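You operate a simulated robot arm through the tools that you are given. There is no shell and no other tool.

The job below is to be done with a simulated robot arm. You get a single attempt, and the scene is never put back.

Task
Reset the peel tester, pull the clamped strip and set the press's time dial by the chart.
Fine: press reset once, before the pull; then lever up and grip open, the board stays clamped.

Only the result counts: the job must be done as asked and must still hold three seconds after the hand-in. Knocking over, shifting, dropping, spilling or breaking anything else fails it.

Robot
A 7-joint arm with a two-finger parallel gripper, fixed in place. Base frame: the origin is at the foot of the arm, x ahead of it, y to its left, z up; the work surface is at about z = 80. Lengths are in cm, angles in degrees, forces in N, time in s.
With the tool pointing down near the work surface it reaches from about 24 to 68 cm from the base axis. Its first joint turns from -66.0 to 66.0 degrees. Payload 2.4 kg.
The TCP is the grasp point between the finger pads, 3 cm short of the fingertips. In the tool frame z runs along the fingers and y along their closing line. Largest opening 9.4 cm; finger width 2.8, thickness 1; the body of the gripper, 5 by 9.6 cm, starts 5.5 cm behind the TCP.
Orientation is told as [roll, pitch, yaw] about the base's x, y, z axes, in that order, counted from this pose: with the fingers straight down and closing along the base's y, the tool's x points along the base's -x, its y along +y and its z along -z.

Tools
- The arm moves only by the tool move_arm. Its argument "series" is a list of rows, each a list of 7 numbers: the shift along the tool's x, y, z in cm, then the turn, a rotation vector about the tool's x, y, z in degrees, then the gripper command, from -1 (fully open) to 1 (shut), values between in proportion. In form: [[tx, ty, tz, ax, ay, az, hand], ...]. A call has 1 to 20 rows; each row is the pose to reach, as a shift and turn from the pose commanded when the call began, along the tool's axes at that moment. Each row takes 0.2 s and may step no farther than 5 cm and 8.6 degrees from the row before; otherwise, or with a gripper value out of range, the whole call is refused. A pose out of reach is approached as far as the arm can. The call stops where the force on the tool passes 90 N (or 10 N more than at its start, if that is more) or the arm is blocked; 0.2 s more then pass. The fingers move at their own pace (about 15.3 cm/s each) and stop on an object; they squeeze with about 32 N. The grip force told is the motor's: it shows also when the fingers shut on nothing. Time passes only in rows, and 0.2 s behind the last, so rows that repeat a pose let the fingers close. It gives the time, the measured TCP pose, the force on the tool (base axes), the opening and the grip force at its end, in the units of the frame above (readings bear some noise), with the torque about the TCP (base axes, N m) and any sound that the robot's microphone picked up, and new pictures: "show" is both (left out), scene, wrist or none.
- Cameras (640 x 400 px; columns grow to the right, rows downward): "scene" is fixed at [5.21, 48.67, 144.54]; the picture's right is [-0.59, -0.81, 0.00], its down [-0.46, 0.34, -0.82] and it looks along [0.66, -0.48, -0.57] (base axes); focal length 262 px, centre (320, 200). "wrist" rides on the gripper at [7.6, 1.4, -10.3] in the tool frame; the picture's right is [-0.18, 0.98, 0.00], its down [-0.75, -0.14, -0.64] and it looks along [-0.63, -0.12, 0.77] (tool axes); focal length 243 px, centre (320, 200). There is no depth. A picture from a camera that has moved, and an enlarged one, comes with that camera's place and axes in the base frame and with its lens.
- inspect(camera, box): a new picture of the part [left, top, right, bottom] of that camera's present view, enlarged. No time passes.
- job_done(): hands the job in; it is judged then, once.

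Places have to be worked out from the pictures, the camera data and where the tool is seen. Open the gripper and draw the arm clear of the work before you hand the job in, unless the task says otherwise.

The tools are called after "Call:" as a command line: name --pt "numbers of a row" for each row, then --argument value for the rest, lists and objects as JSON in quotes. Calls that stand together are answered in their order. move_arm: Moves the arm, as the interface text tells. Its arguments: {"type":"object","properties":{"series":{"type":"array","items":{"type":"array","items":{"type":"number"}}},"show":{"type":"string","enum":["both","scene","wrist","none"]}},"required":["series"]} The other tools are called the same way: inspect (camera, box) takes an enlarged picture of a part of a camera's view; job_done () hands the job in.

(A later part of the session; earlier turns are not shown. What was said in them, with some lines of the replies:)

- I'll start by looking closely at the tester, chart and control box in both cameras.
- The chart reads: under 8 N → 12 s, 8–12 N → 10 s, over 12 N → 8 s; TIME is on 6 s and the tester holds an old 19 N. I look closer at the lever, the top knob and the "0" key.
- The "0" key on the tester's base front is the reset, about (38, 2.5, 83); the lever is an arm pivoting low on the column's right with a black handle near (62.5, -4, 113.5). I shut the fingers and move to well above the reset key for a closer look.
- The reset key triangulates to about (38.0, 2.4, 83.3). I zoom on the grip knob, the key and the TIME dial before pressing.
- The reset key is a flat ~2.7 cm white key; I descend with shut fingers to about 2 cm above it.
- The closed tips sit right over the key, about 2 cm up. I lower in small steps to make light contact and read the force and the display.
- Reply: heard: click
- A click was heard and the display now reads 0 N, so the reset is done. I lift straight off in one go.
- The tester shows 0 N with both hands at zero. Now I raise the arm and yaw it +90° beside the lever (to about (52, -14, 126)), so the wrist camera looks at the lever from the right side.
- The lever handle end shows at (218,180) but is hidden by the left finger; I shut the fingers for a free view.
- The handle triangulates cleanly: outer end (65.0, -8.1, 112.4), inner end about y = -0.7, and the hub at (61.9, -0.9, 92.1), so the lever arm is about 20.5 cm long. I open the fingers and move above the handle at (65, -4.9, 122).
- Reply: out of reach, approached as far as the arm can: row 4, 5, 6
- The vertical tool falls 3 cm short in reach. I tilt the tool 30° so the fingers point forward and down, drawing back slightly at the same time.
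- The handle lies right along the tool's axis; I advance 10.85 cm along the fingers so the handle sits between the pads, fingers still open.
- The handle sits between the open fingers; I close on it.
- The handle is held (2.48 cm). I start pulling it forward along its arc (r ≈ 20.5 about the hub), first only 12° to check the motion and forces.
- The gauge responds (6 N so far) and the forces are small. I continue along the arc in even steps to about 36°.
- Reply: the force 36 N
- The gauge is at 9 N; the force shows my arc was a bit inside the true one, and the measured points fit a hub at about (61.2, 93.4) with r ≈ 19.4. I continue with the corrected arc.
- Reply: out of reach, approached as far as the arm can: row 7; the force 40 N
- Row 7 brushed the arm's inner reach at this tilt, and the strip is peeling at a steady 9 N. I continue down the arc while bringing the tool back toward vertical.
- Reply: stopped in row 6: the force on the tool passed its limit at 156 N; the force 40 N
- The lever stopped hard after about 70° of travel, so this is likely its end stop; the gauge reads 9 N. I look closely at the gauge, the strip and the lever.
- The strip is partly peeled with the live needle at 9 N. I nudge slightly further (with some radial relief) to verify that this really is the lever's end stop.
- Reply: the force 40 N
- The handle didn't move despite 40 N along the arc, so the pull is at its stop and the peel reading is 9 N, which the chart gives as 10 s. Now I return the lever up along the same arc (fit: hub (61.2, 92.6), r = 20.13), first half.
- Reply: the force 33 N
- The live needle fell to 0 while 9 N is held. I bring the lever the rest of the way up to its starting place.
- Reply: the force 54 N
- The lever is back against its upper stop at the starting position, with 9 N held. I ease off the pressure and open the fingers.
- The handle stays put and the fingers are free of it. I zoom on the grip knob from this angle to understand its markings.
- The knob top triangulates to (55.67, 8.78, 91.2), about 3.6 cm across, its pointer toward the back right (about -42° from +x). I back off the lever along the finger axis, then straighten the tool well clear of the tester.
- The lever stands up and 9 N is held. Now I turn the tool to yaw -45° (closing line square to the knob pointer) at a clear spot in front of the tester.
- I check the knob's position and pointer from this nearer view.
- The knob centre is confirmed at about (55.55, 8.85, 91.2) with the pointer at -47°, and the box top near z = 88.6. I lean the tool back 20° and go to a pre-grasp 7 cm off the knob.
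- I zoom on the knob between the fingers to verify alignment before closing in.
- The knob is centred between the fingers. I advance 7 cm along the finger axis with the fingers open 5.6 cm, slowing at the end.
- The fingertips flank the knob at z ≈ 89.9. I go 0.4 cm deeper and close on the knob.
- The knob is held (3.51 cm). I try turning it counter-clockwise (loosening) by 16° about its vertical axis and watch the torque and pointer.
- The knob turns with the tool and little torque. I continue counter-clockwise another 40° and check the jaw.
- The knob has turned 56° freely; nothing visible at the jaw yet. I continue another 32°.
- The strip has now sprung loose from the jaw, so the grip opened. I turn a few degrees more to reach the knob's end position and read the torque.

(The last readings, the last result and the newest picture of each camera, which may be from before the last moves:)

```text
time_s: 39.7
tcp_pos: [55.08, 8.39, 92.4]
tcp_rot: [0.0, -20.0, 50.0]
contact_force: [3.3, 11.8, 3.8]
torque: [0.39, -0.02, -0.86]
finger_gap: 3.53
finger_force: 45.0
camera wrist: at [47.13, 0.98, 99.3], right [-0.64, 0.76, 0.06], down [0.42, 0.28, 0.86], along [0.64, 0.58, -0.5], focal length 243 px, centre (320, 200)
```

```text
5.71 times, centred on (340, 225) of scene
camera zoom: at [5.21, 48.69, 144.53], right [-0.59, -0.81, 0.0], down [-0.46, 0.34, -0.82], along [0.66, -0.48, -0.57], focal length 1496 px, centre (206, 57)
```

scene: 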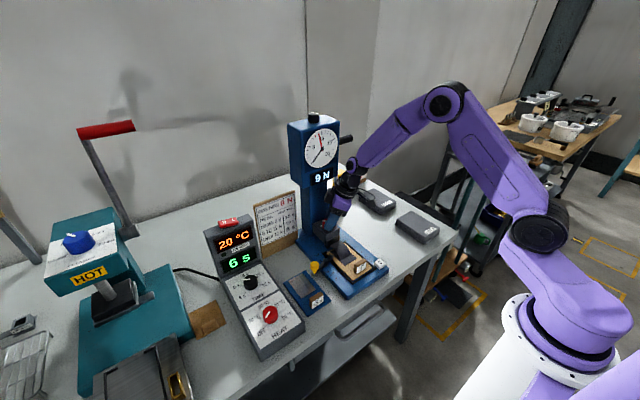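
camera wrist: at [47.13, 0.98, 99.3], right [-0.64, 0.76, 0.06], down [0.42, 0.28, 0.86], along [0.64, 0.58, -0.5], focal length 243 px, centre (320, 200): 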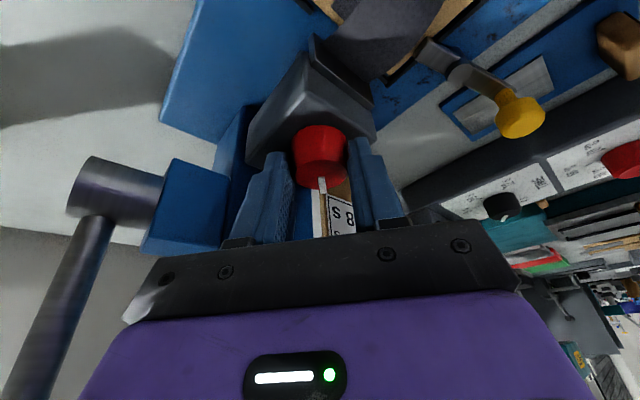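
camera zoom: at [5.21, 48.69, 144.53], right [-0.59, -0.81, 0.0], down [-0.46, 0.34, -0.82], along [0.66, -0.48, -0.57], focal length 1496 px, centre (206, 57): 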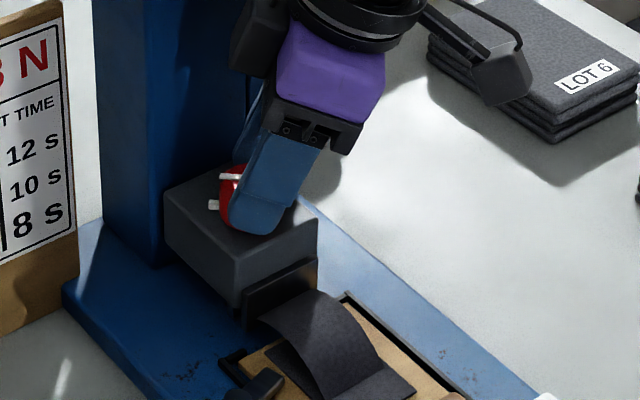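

The torque of -0.86 Nm shows the knob is at its end stop: the grip is open. I open the fingers and back off along the tool axis.

Call:
move_arm --pt "0 0 0 0 0 0 0" --pt "0 0 0 0 0 0 -0.1" --pt "0 0 0 0 0 0 -0.1" --pt "0 0 -2 0 0 0 -0.1" --pt "0 0 -5 0 0 0 -0.1" --pt "0 0 -9 0 0 0 -0.1" --pt "0 0 -13 0 0 0 -0.1"

Call:
inspect --camera "scene" --box '[300, 190, 380, 260]'

```text
time_s: 41.3
tcp_pos: [52.19, 4.98, 104.59]
tcp_rot: [-0.2, -20.1, 50.0]
contact_force: [0.2, -0.2, -0.3]
torque: [0.0, 0.0, -0.03]
finger_gap: 5.16
finger_force: 0.2
camera wrist: at [44.22, -2.47, 111.59], right [-0.64, 0.77, 0.06], down [0.42, 0.28, 0.86], along [0.64, 0.58, -0.5], focal length 243 px, centre (320, 200)
```

scene: 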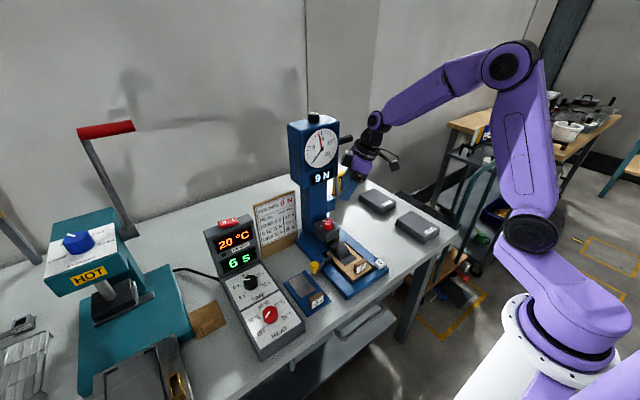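
wrist: 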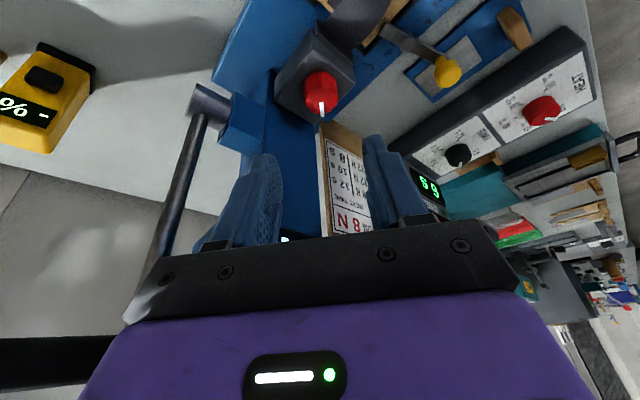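

```text
5.71 times, centred on (340, 225) of scene
camera zoom: at [5.21, 48.67, 144.54], right [-0.59, -0.81, 0.0], down [-0.46, 0.34, -0.82], along [0.66, -0.48, -0.57], focal length 1496 px, centre (206, 57)
```

zoom: 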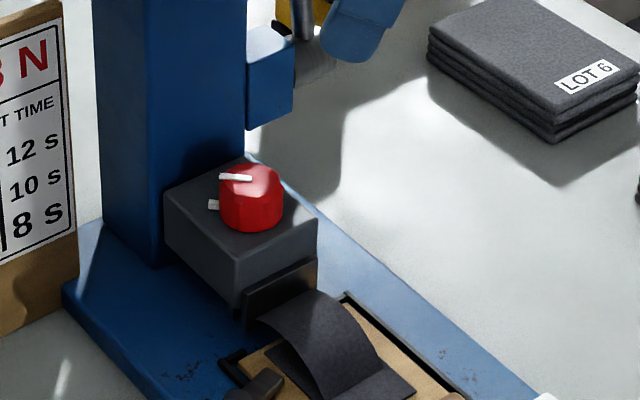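

The knob pointer has swung about 92° and the strip lies free on the board. Next the TIME dial: I first back away from the tester and straighten the tool.

Call:
move_arm --pt "0.9 2 -2.4 0 5 0 -0.1" --pt "1.8 4 -4.9 0 12 0 -0.1" --pt "2.78 6.13 -7.4 0 20 0 -0.1" --pt "2.78 6.13 -7.4 0 20 0 -0.1" --show "none"

```text
time_s: 42.3
tcp_pos: [44.19, 4.89, 110.45]
tcp_rot: [-0.1, 0.0, 49.9]
contact_force: [-0.1, -0.5, 0.0]
torque: [0.0, -0.01, 0.0]
finger_gap: 5.18
finger_force: 0.1
```

Now I traverse at safe height to in front of the press's control box, turning to yaw 0.

Call:
move_arm --pt "-2.8 2.7 0 0 0 6.25 -0.1" --pt "-5.6 5.4 0 0 0 12.5 -0.1" --pt "-8.4 8.1 0 0 0 18.75 -0.1" --pt "-11.2 10.85 0 0 0 25 -0.1" --pt "-14 13.6 0 0 0 31.25 -0.1" --pt "-16.8 16.3 0 0 0 37.5 -0.1" --pt "-19.6 19 0 0 0 43.75 -0.1" --pt "-22.4 21.7 0 0 0 50 -0.1" --pt "-22.4 21.7 0 0 0 50 -0.1"

Call:
inspect --camera "scene" --box '[300, 110, 400, 290]'

```text
time_s: 44.3
tcp_pos: [41.98, 36.11, 110.53]
tcp_rot: [-0.1, -0.2, -0.2]
contact_force: [0.3, -0.2, -0.3]
torque: [0.0, -0.03, 0.06]
finger_gap: 5.14
finger_force: 0.0
camera wrist: at [34.39, 37.47, 120.65], right [0.19, 0.98, 0.0], down [0.75, -0.14, 0.65], along [0.63, -0.12, -0.76], focal length 243 px, centre (320, 200)
```

scene: 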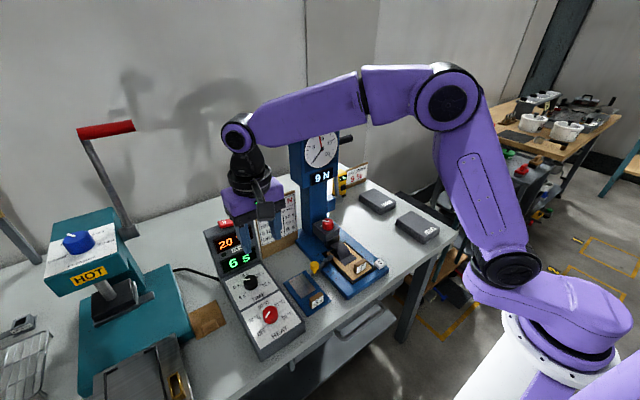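
wrist: 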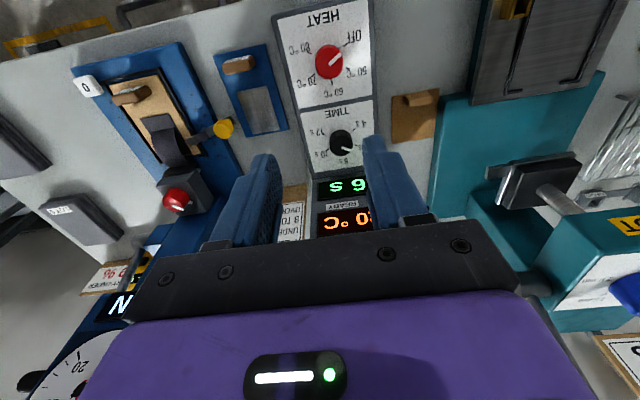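

```text
2.22 times, centred on (350, 200) of scene
camera zoom: at [5.21, 48.67, 144.54], right [-0.59, -0.81, 0.0], down [-0.46, 0.34, -0.82], along [0.66, -0.48, -0.57], focal length 582 px, centre (253, 200)
```

zoom: 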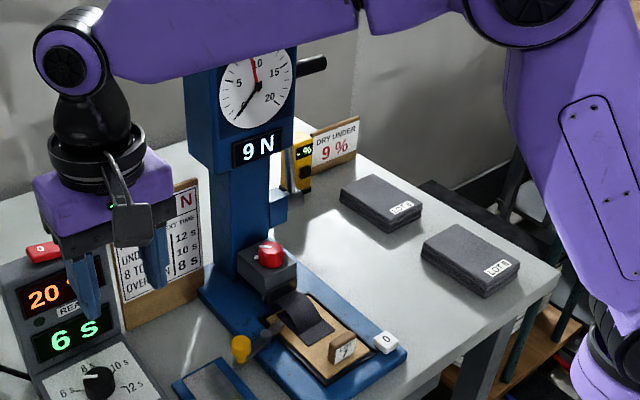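

I zoom on the TIME dial from both cameras.

Call:
inspect --camera "wrist" --box '[290, 90, 390, 190]'

Call:
inspect --camera "scene" --box '[220, 255, 290, 315]'

```text
4.00 times, centred on (340, 140) of wrist
camera zoom: at [34.39, 37.47, 120.65], right [0.19, 0.98, 0.0], down [0.75, -0.14, 0.65], along [0.63, -0.12, -0.76], focal length 970 px, centre (240, 440)
```

zoom: 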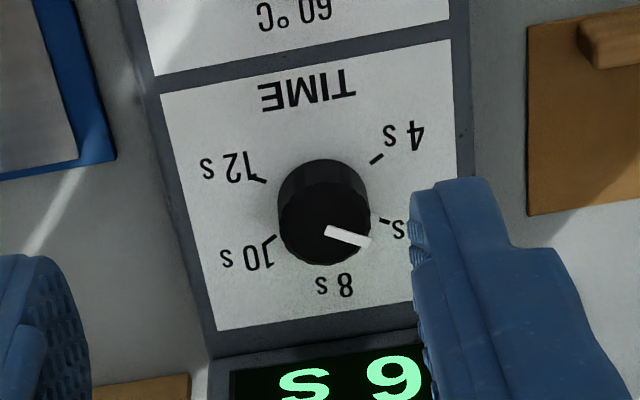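

```text
6.67 times, centred on (255, 285) of scene
camera zoom: at [5.21, 48.67, 144.54], right [-0.59, -0.81, 0.0], down [-0.46, 0.34, -0.82], along [0.66, -0.48, -0.57], focal length 1746 px, centre (753, -367)
```

zoom: 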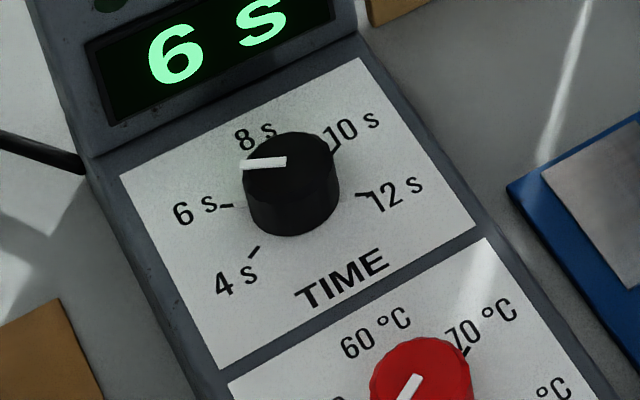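

The dial ticks lie 60° apart (4 s at +120°, 6 s at +60°, 8 s at 0°, 10 s at -60°, 12 s at -120° from +x), knob centre (52.2, 37.4), panel z ≈ 85.3, knob top ≈ 87.3. I move over the knob with yaw +60° so that one grasp can carry it through 120°.

Call:
move_arm --pt "-1.3 0.16 1 0 0 -7.5 -0.2" --pt "-2.6 0.32 2 0 0 -15 -0.2" --pt "-3.9 0.5 3.3 0 0 -22.5 -0.2" --pt "-5.1 0.65 4.6 0 0 -30 -0.2" --pt "-6.4 0.8 6 0 0 -37.5 -0.2" --pt "-7.7 1 7.4 0 0 -45 -0.2" --pt "-9 1.15 9 0 0 -52.5 -0.2" --pt "-10.2 1.3 10.5 0 0 -60 -0.2" --pt "-10.2 1.3 10.5 0 0 -60 -0.2"

Call:
inspect --camera "wrist" --box '[240, 80, 420, 220]'

```text
time_s: 46.3
tcp_pos: [52.3, 37.36, 99.88]
tcp_rot: [-0.1, 0.0, 60.0]
contact_force: [0.1, 0.4, -0.2]
torque: [-0.03, 0.02, -0.02]
finger_gap: 5.63
finger_force: 0.0
camera wrist: at [47.29, 31.27, 110.16], right [-0.76, 0.65, 0.0], down [0.5, 0.58, 0.64], along [0.42, 0.49, -0.77], focal length 243 px, centre (320, 200)
```

scene: 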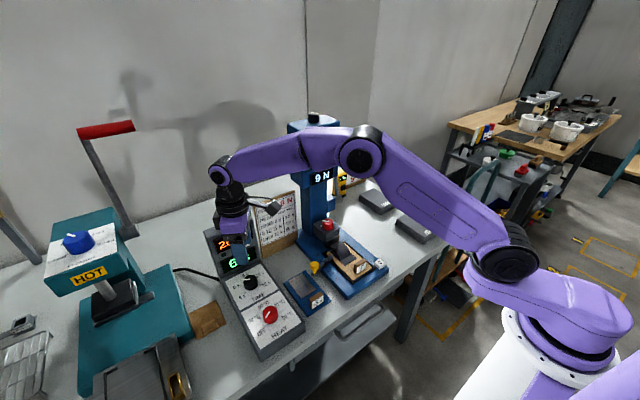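
wrist: 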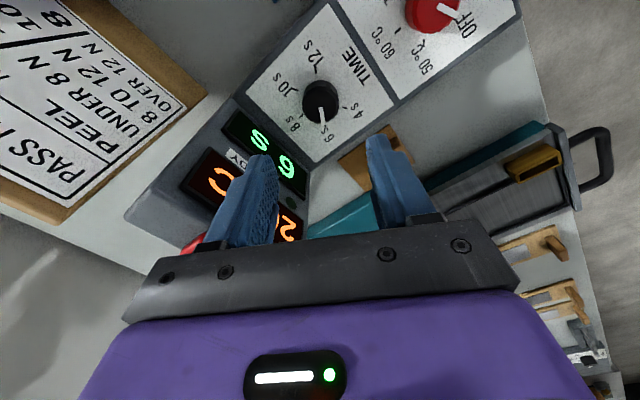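

```text
2.86 times, centred on (330, 150) of wrist
camera zoom: at [47.29, 31.27, 110.16], right [-0.76, 0.65, 0.0], down [0.5, 0.58, 0.64], along [0.42, 0.49, -0.77], focal length 693 px, centre (291, 343)
```

zoom: 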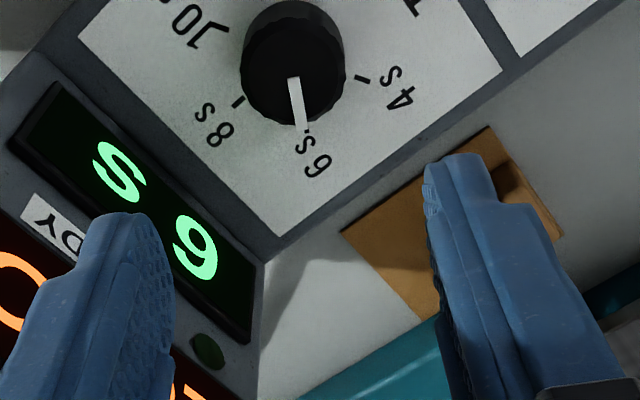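

The centre check gives (52.3, 37.4), matching the TCP. I lower vertically so the tips flank the knob just above the panel.

Call:
move_arm --pt "0 0 4 0 0 0 -0.2" --pt "0 0 7.5 0 0 0 -0.2" --pt "0 0 9.3 0 0 0 -0.2" --pt "0 0 10.3 0 0 0 -0.2" --pt "0 0 10.8 0 0 0 -0.2" --pt "0 0 11.1 0 0 0 -0.2"

Call:
inspect --camera "wrist" --box '[240, 80, 420, 240]'

Call:
inspect --camera "scene" --box '[200, 210, 310, 320]'

```text
time_s: 47.7
tcp_pos: [52.35, 37.38, 88.77]
tcp_rot: [-0.1, -0.2, 59.8]
contact_force: [-0.1, 0.1, -0.2]
torque: [0.03, -0.02, 0.02]
finger_gap: 5.62
finger_force: 0.1
camera wrist: at [47.29, 31.32, 99.11], right [-0.76, 0.65, 0.0], down [0.5, 0.58, 0.64], along [0.42, 0.49, -0.77], focal length 243 px, centre (320, 200)
```

scene: 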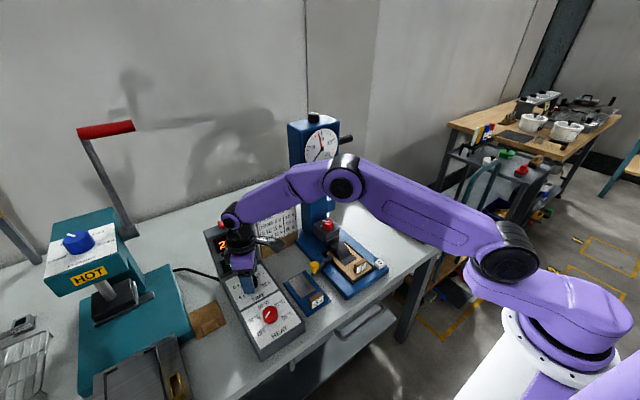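
wrist: 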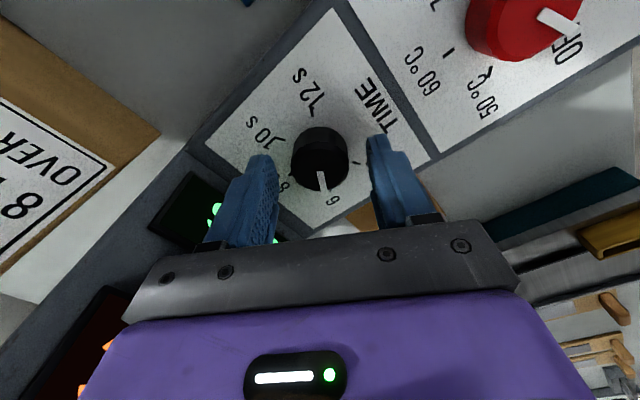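

```text
2.50 times, centred on (330, 160) of wrist
camera zoom: at [47.29, 31.32, 99.11], right [-0.76, 0.65, 0.0], down [0.5, 0.58, 0.64], along [0.42, 0.49, -0.77], focal length 606 px, centre (295, 300)
```

zoom: 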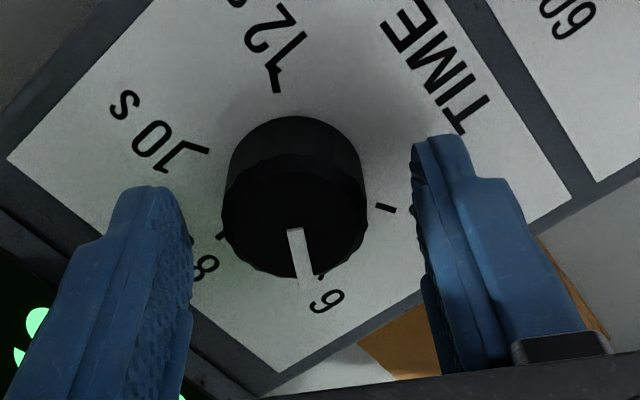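

```text
3.64 times, centred on (255, 265) of scene
camera zoom: at [5.21, 48.67, 144.54], right [-0.59, -0.81, 0.0], down [-0.46, 0.34, -0.82], along [0.66, -0.48, -0.57], focal length 952 px, centre (556, -36)
```

zoom: 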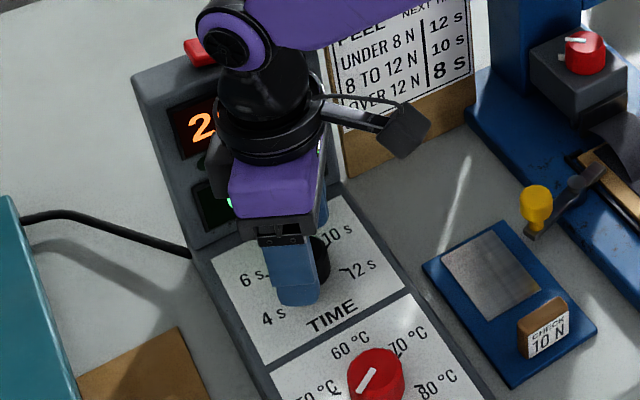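

The tips flank the knob with no contact force. I close on it.

Call:
move_arm --pt "0 0 0 0 0 0 0.1" --pt "0 0 0 0 0 0 1" --pt "0 0 0 0 0 0 1"

Call:
inspect --camera "wrist" --box '[240, 80, 420, 240]'

```text
time_s: 48.5
tcp_pos: [52.4, 37.32, 88.9]
tcp_rot: [-0.2, -0.2, 59.9]
contact_force: [3.5, -0.4, -2.2]
torque: [0.1, -0.07, -0.01]
finger_gap: 3.53
finger_force: 44.8
camera wrist: at [47.31, 31.29, 99.1], right [-0.76, 0.65, 0.0], down [0.5, 0.58, 0.64], along [0.42, 0.49, -0.76], focal length 243 px, centre (320, 200)
```

scene: 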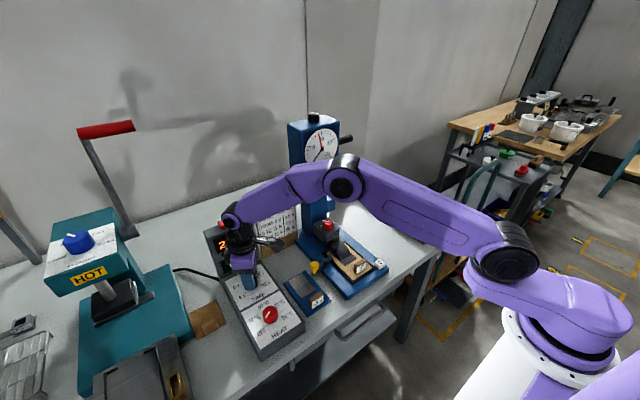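
wrist: 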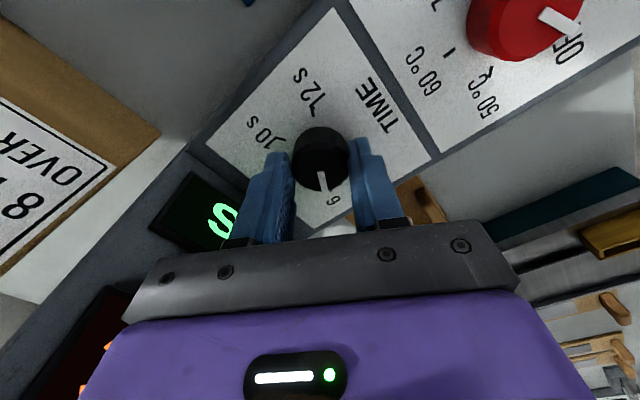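

```text
2.50 times, centred on (330, 160) of wrist
camera zoom: at [47.31, 31.29, 99.1], right [-0.76, 0.65, 0.0], down [0.5, 0.58, 0.64], along [0.42, 0.49, -0.76], focal length 606 px, centre (295, 300)
```

zoom: 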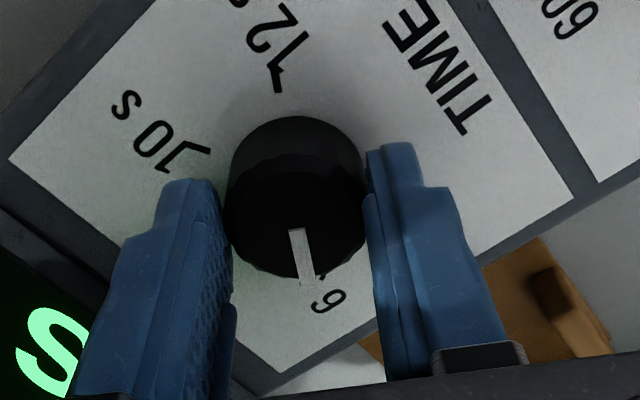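

The knob is held (3.53 cm). I turn it clockwise by 60° first and watch the display.

Call:
move_arm --pt "0 0 0 0 0 7.5 1" --pt "0 0 0 0 0 15 1" --pt "0 0 0 0 0 22.5 1" --pt "0 0 0 0 0 30 1" --pt "0 0 0 0 0 37.5 1" --pt "0 0 0 0 0 45 1" --pt "0 0 0 0 0 52.5 1" --pt "0 0 0 0 0 60 1"

Call:
inspect --camera "wrist" --box '[240, 80, 420, 240]'

Call:
inspect --camera "scene" --box '[200, 210, 310, 320]'

```text
time_s: 50.3
tcp_pos: [52.24, 37.48, 88.9]
tcp_rot: [0.1, -0.3, -0.3]
contact_force: [4.6, 12.0, -2.9]
torque: [0.0, 0.1, 0.04]
finger_gap: 3.55
finger_force: 45.2
camera wrist: at [44.63, 38.79, 99.08], right [0.19, 0.98, 0.0], down [0.75, -0.14, 0.65], along [0.63, -0.12, -0.76], focal length 243 px, centre (320, 200)
```

scene: 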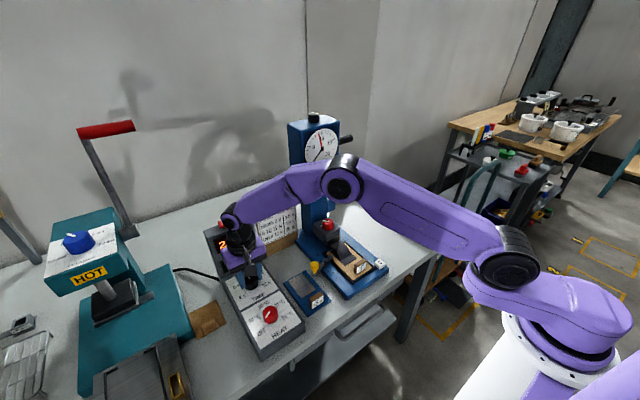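
wrist: 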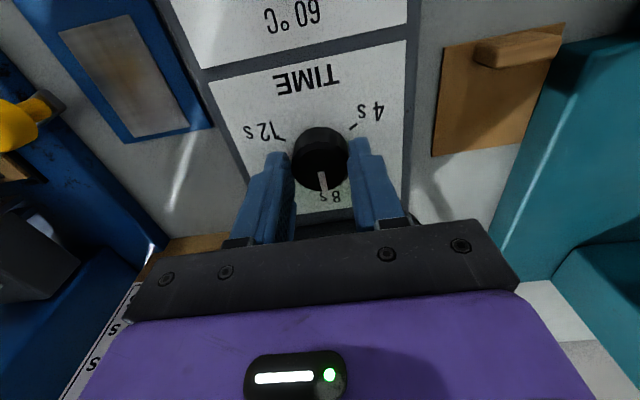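

```text
2.50 times, centred on (330, 160) of wrist
camera zoom: at [44.63, 38.79, 99.08], right [0.19, 0.98, 0.0], down [0.75, -0.14, 0.65], along [0.63, -0.12, -0.76], focal length 606 px, centre (295, 300)
```

zoom: 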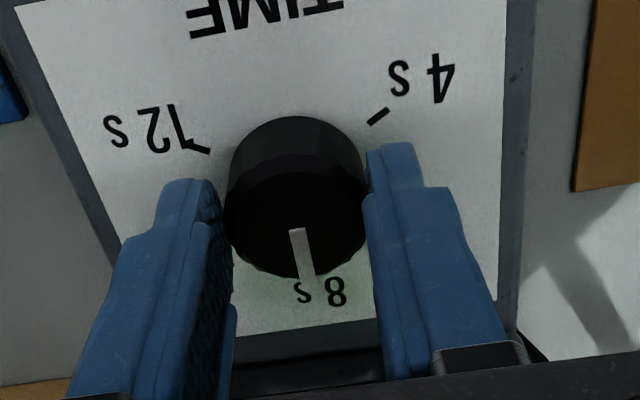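

```text
3.64 times, centred on (255, 265) of scene
camera zoom: at [5.23, 48.7, 144.52], right [-0.59, -0.81, 0.0], down [-0.46, 0.34, -0.82], along [0.66, -0.48, -0.57], focal length 952 px, centre (556, -36)
```

zoom: 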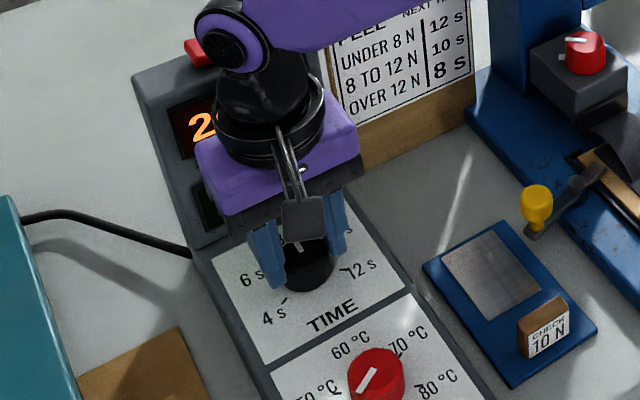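

The knob follows and points at 8 s now. I turn the remaining 60° to 10 s.

Call:
move_arm --pt "0 0.05 0 0 0 7.5 1" --pt "0 0.05 0 0 0 15 1" --pt "0 0.05 0 0 0 22.5 1" --pt "0 0.05 0 0 0 30 1" --pt "0 0.05 0 0 0 37.5 1" --pt "0 0.05 0 0 0 45 1" --pt "0 0.05 0 0 0 52.5 1" --pt "0 0.05 0 0 0 60 1"

Call:
inspect --camera "wrist" --box '[240, 80, 420, 240]'

Call:
inspect --camera "scene" --box '[200, 210, 310, 320]'

```text
time_s: 52.1
tcp_pos: [52.22, 37.69, 88.86]
tcp_rot: [0.8, 0.0, -60.1]
contact_force: [12.6, 29.2, -10.6]
torque: [-0.12, -0.34, 0.05]
finger_gap: 3.55
finger_force: 44.9
camera wrist: at [49.74, 44.82, 99.12], right [0.94, 0.33, 0.01], down [0.25, -0.73, 0.64], along [0.22, -0.6, -0.77], focal length 243 px, centre (320, 200)
```

scene: 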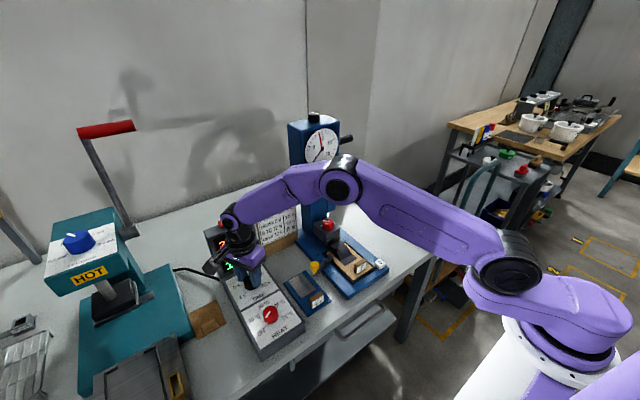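
wrist: 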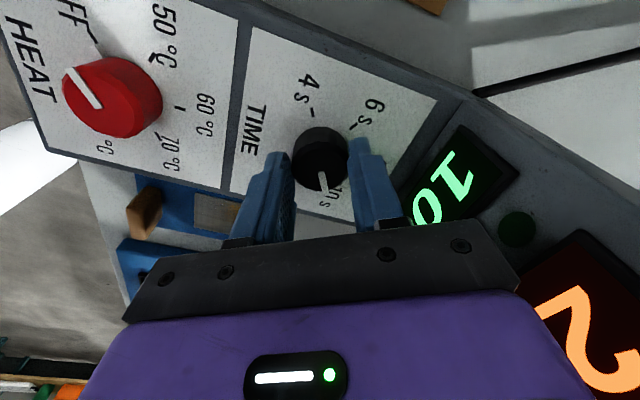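

```text
2.50 times, centred on (330, 160) of wrist
camera zoom: at [49.74, 44.82, 99.12], right [0.94, 0.33, 0.01], down [0.25, -0.73, 0.64], along [0.22, -0.6, -0.77], focal length 606 px, centre (295, 300)
```

zoom: 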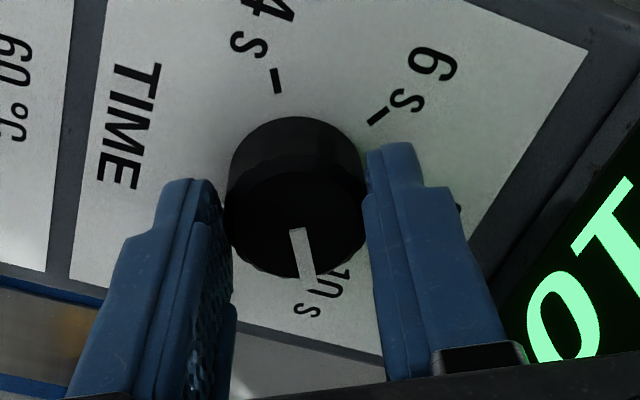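

```text
3.64 times, centred on (255, 265) of scene
camera zoom: at [5.26, 48.75, 144.5], right [-0.59, -0.81, 0.0], down [-0.47, 0.34, -0.82], along [0.66, -0.48, -0.57], focal length 952 px, centre (556, -36)
```

zoom: 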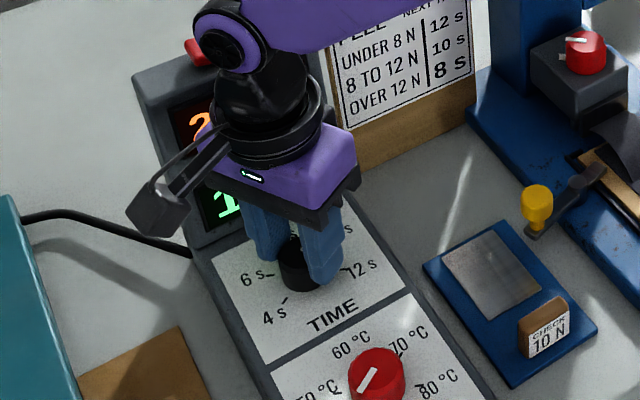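

The display shows 10 s. I ease the ~30 N side load by shifting 0.25 cm, then open the fingers.

Call:
move_arm --pt "0.08 0.1 0 0 0 0 1" --pt "0.16 0.21 0 0 0 0 1" --pt "0.16 0.21 0 0 0 0 1" --show "none"

```text
time_s: 52.9
tcp_pos: [52.42, 37.67, 88.88]
tcp_rot: [0.2, -0.1, -60.1]
contact_force: [1.5, 16.2, -1.3]
torque: [1.09, 0.08, 0.02]
finger_gap: 3.57
finger_force: 44.9
```

The load has halved; I ease a little further toward +y and then open.

Call:
move_arm --pt "0.12 0.07 0 0 0 0 1" --pt "0.12 0.07 0 0 0 0 0.2" --pt "0.12 0.07 0 0 0 0 -0.1" --pt "0.12 0.07 0 0 0 0 -0.1"

Call:
inspect --camera "wrist" --box '[240, 80, 420, 240]'

```text
time_s: 53.9
tcp_pos: [52.33, 37.79, 88.9]
tcp_rot: [0.1, -0.1, -60.1]
contact_force: [0.2, 0.0, 0.4]
torque: [0.01, -0.01, 0.0]
finger_gap: 5.15
finger_force: 0.0
camera wrist: at [49.84, 44.92, 99.07], right [0.94, 0.33, 0.0], down [0.25, -0.72, 0.64], along [0.21, -0.61, -0.77], focal length 243 px, centre (320, 200)
```

scene: 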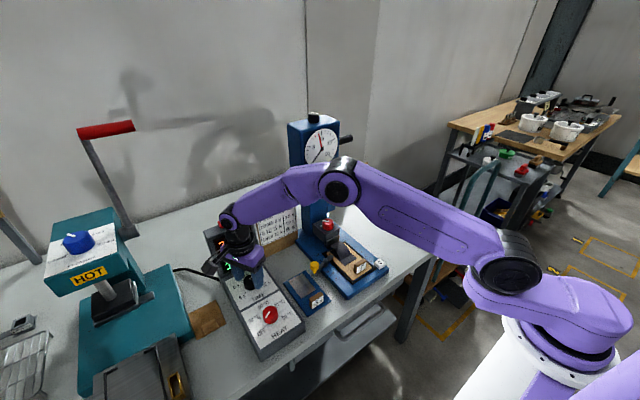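
wrist: 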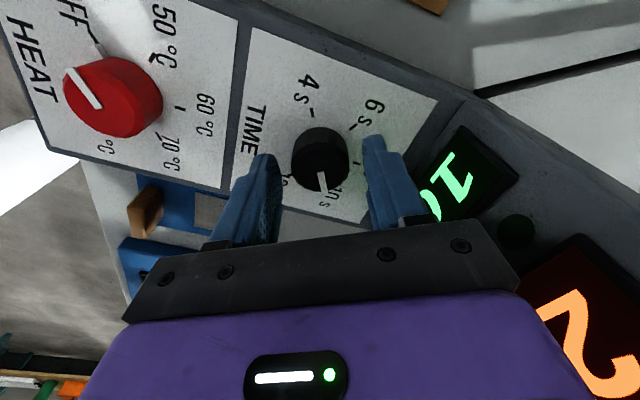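

```text
2.50 times, centred on (330, 160) of wrist
camera zoom: at [49.84, 44.92, 99.07], right [0.94, 0.33, 0.0], down [0.25, -0.72, 0.64], along [0.21, -0.61, -0.77], focal length 606 px, centre (295, 300)
```

zoom: 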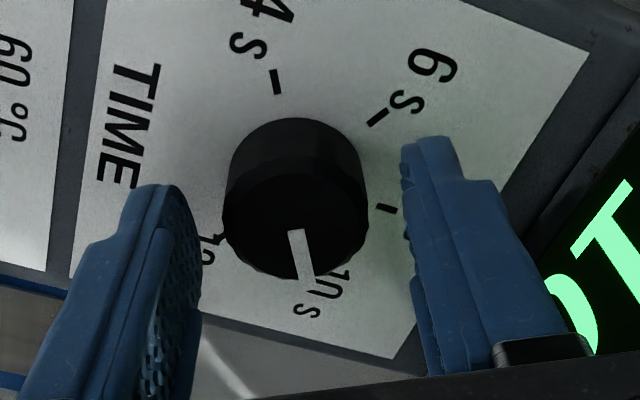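

Released cleanly; the pointer stands at 10 s. I lift straight up and clear of the box.

Call:
move_arm --pt "0 0 -2 0 0 0 -0.1" --pt "0 0 -5 0 0 0 -0.1" --pt "0 0 -9 0 0 0 -0.1" --pt "0 0 -13 0 0 0 -0.1" --pt "0 0 -17 0 0 0 -0.1" --pt "4 -3 -21 0 0 0 -0.1" --pt "7.5 -6 -23 0 0 0 -0.1"

Call:
inspect --camera "scene" --box '[200, 210, 310, 320]'

```text
refused: row 6 steps farther than a row can; nothing moved
```

```text
3.64 times, centred on (255, 265) of scene
camera zoom: at [5.21, 48.67, 144.54], right [-0.59, -0.81, 0.0], down [-0.46, 0.34, -0.82], along [0.66, -0.48, -0.57], focal length 952 px, centre (556, -36)
```

zoom: 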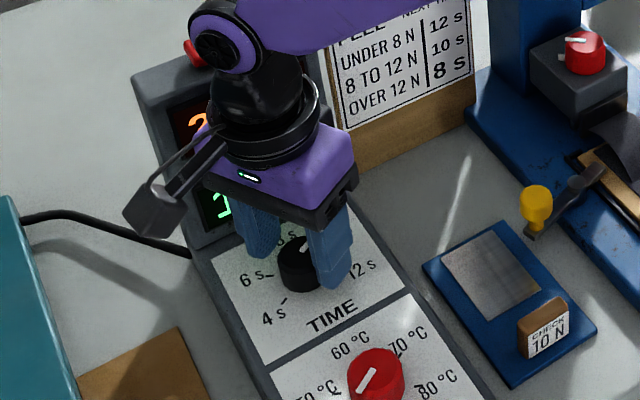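

That row was too long, so nothing moved; I repeat with shorter steps, lifting first and then drawing back toward the robot.

Call:
move_arm --pt "0 0 -2 0 0 0 -0.1" --pt "0 0 -5 0 0 0 -0.1" --pt "0 0 -9 0 0 0 -0.1" --pt "0 0 -13 0 0 0 -0.1" --pt "0 0 -17 0 0 0 -0.1" --pt "0 -3 -20 0 0 0 -0.3" --pt "0 -7 -22 0 0 0 -0.6" --pt "0 -11 -23 0 0 0 -1" --pt "0 -13 -23 0 0 0 -1"

Call:
inspect --camera "scene" --box '[200, 210, 310, 320]'

Call:
inspect --camera "scene" --box '[280, 100, 410, 290]'

```text
time_s: 55.9
tcp_pos: [41.06, 31.25, 111.86]
tcp_rot: [0.2, -0.2, -60.2]
contact_force: [-0.5, -0.4, -0.5]
torque: [-0.01, 0.0, 0.0]
finger_gap: 9.41
finger_force: 0.1
camera wrist: at [38.47, 38.52, 122.1], right [0.94, 0.33, 0.0], down [0.25, -0.72, 0.64], along [0.22, -0.61, -0.77], focal length 243 px, centre (320, 200)
```

scene: 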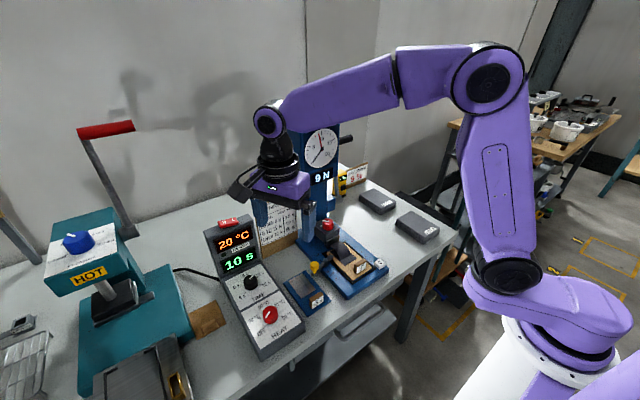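
wrist: 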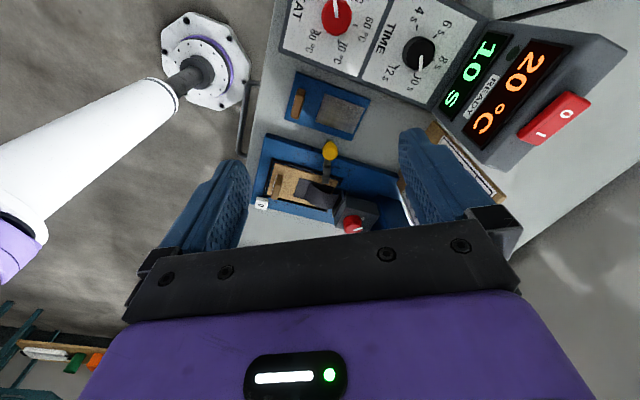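

```text
3.64 times, centred on (255, 265) of scene
camera zoom: at [5.21, 48.67, 144.54], right [-0.59, -0.81, 0.0], down [-0.46, 0.34, -0.82], along [0.66, -0.48, -0.57], focal length 952 px, centre (556, -36)
```

zoom: 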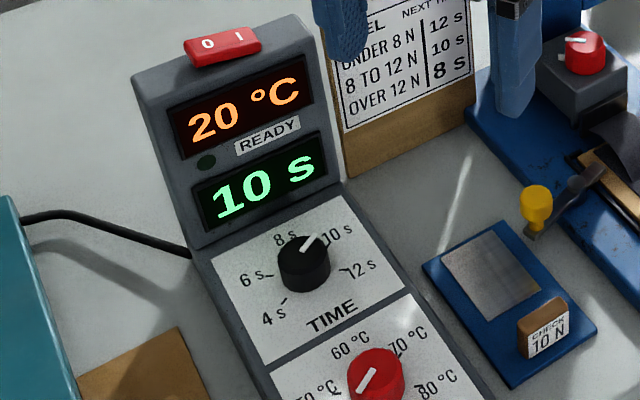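

```text
2.11 times, centred on (345, 195) of scene
camera zoom: at [5.21, 48.67, 144.54], right [-0.59, -0.81, 0.0], down [-0.46, 0.34, -0.82], along [0.66, -0.48, -0.57], focal length 551 px, centre (267, 210)
```

zoom: 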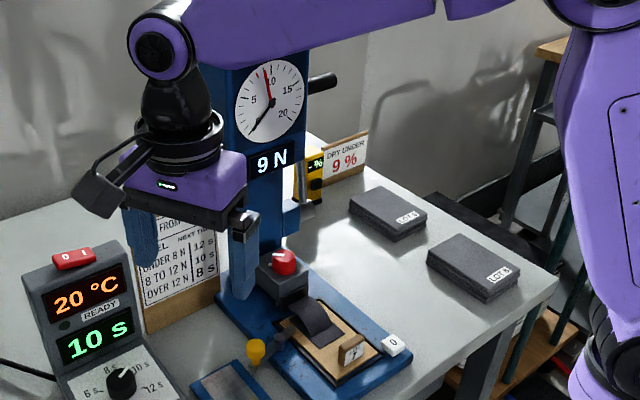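

The time display reads 10 s and the tester 9 N. I draw the arm further back and up, then check everything once more.

Call:
move_arm --pt "-1 -2.3 -3 0 0 0 -1" --pt "-2 -4.6 -6 0 0 0 -1" --pt "-3 -6.9 -9 0 0 0 -1" --pt "-3.9 -9.2 -12 0 0 0 -1" --pt "-3.9 -9.2 -12 0 0 0 -1"

Call:
inspect --camera "scene" --box '[285, 105, 365, 195]'

Call:
inspect --camera "scene" --box '[280, 200, 400, 310]'

Call:
inspect --camera "scene" --box '[305, 205, 365, 255]'

```text
time_s: 57.1
tcp_pos: [34.83, 23.31, 123.83]
tcp_rot: [0.0, -0.1, -60.1]
contact_force: [-0.7, 0.5, -0.2]
torque: [0.01, 0.0, 0.04]
finger_gap: 9.4
finger_force: 0.2
camera wrist: at [32.32, 30.49, 133.97], right [0.94, 0.33, 0.0], down [0.25, -0.72, 0.64], along [0.21, -0.61, -0.77], focal length 243 px, centre (320, 200)
```

scene: 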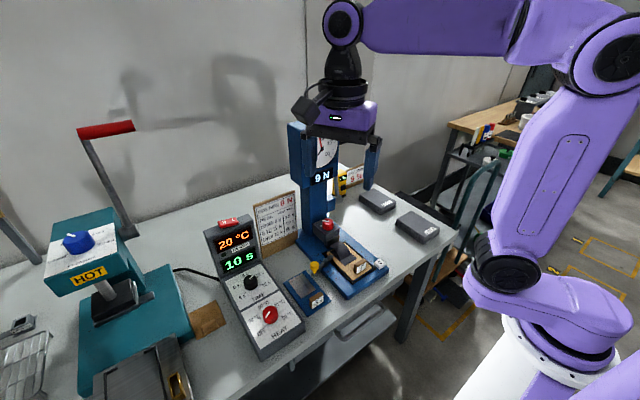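
wrist: 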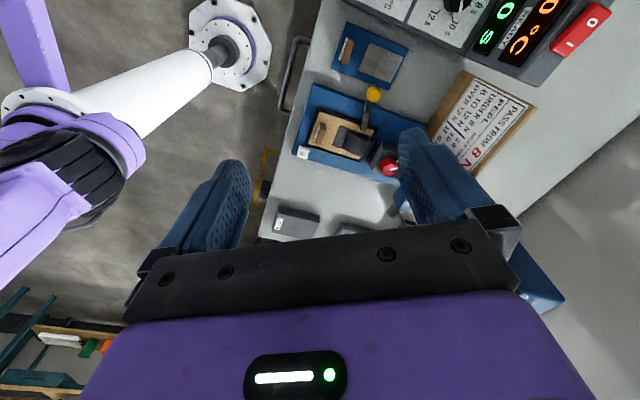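

```text
4.44 times, centred on (325, 150) of scene
camera zoom: at [5.21, 48.67, 144.54], right [-0.59, -0.81, 0.0], down [-0.46, 0.34, -0.82], along [0.66, -0.48, -0.57], focal length 1164 px, centre (298, 422)
```

zoom: 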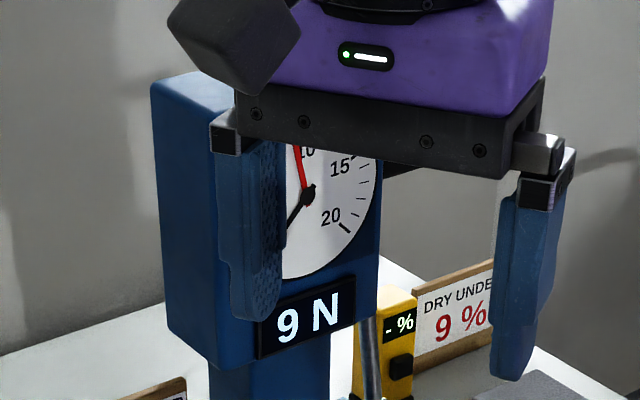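

```text
3.64 times, centred on (340, 255) of scene
camera zoom: at [5.21, 48.67, 144.54], right [-0.59, -0.81, 0.0], down [-0.46, 0.34, -0.82], along [0.66, -0.48, -0.57], focal length 952 px, centre (247, 0)
```

zoom: 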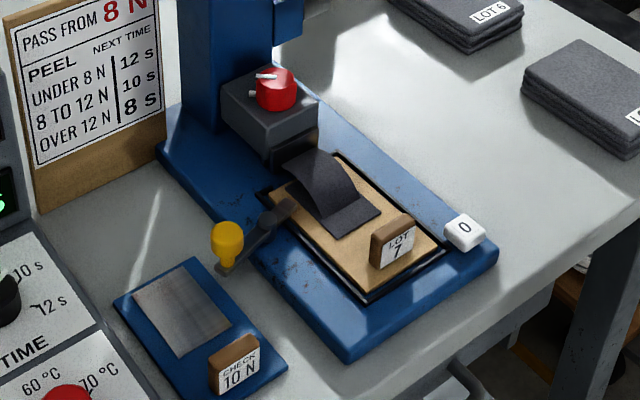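

```text
8.00 times, centred on (335, 230) of scene
camera zoom: at [5.21, 48.67, 144.54], right [-0.59, -0.81, 0.0], down [-0.46, 0.34, -0.82], along [0.66, -0.48, -0.57], focal length 2095 px, centre (200, -40)
```

zoom: 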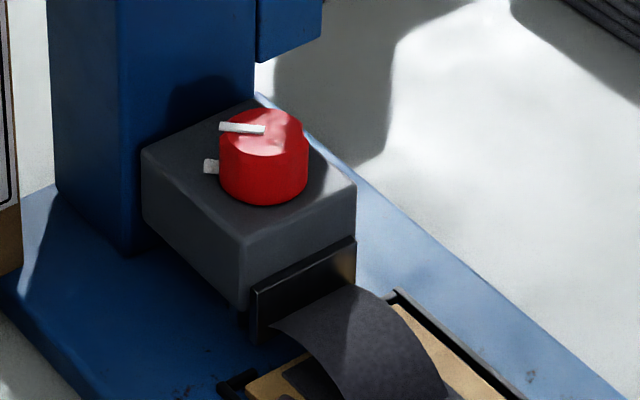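

Everything is as required: 9 N held, the lever up, the grip knob at its open stop with the strip free, the board still clamped, TIME at 10 s, and the open gripper clear of the work. I hand the job in.

Call:
job_done

```text
The job is handed in.
```

The job is done and handed in, and the press's time dial is set to 10 s.

- **Reset:** I pressed the tester's "0" key once before the pull. It clicked and the display went from 19 N to 0 N.
- **Pull:** I pulled the lever to its end stop, and the tester held a peel of 9 N. The chart gives 10 s for 8 to 12 N.
- **Lever and grip:** the lever is back up against its stop. The grip knob is turned to its open end stop and the strip lies free. I left the board clamp alone, so the board is still clamped.
- **Time dial:** I turned it from 6 s to 10 s, and the display reads 10 s.

At hand-in the gripper was open and clear of the work. In the last pictures nothing else on the bench had moved.
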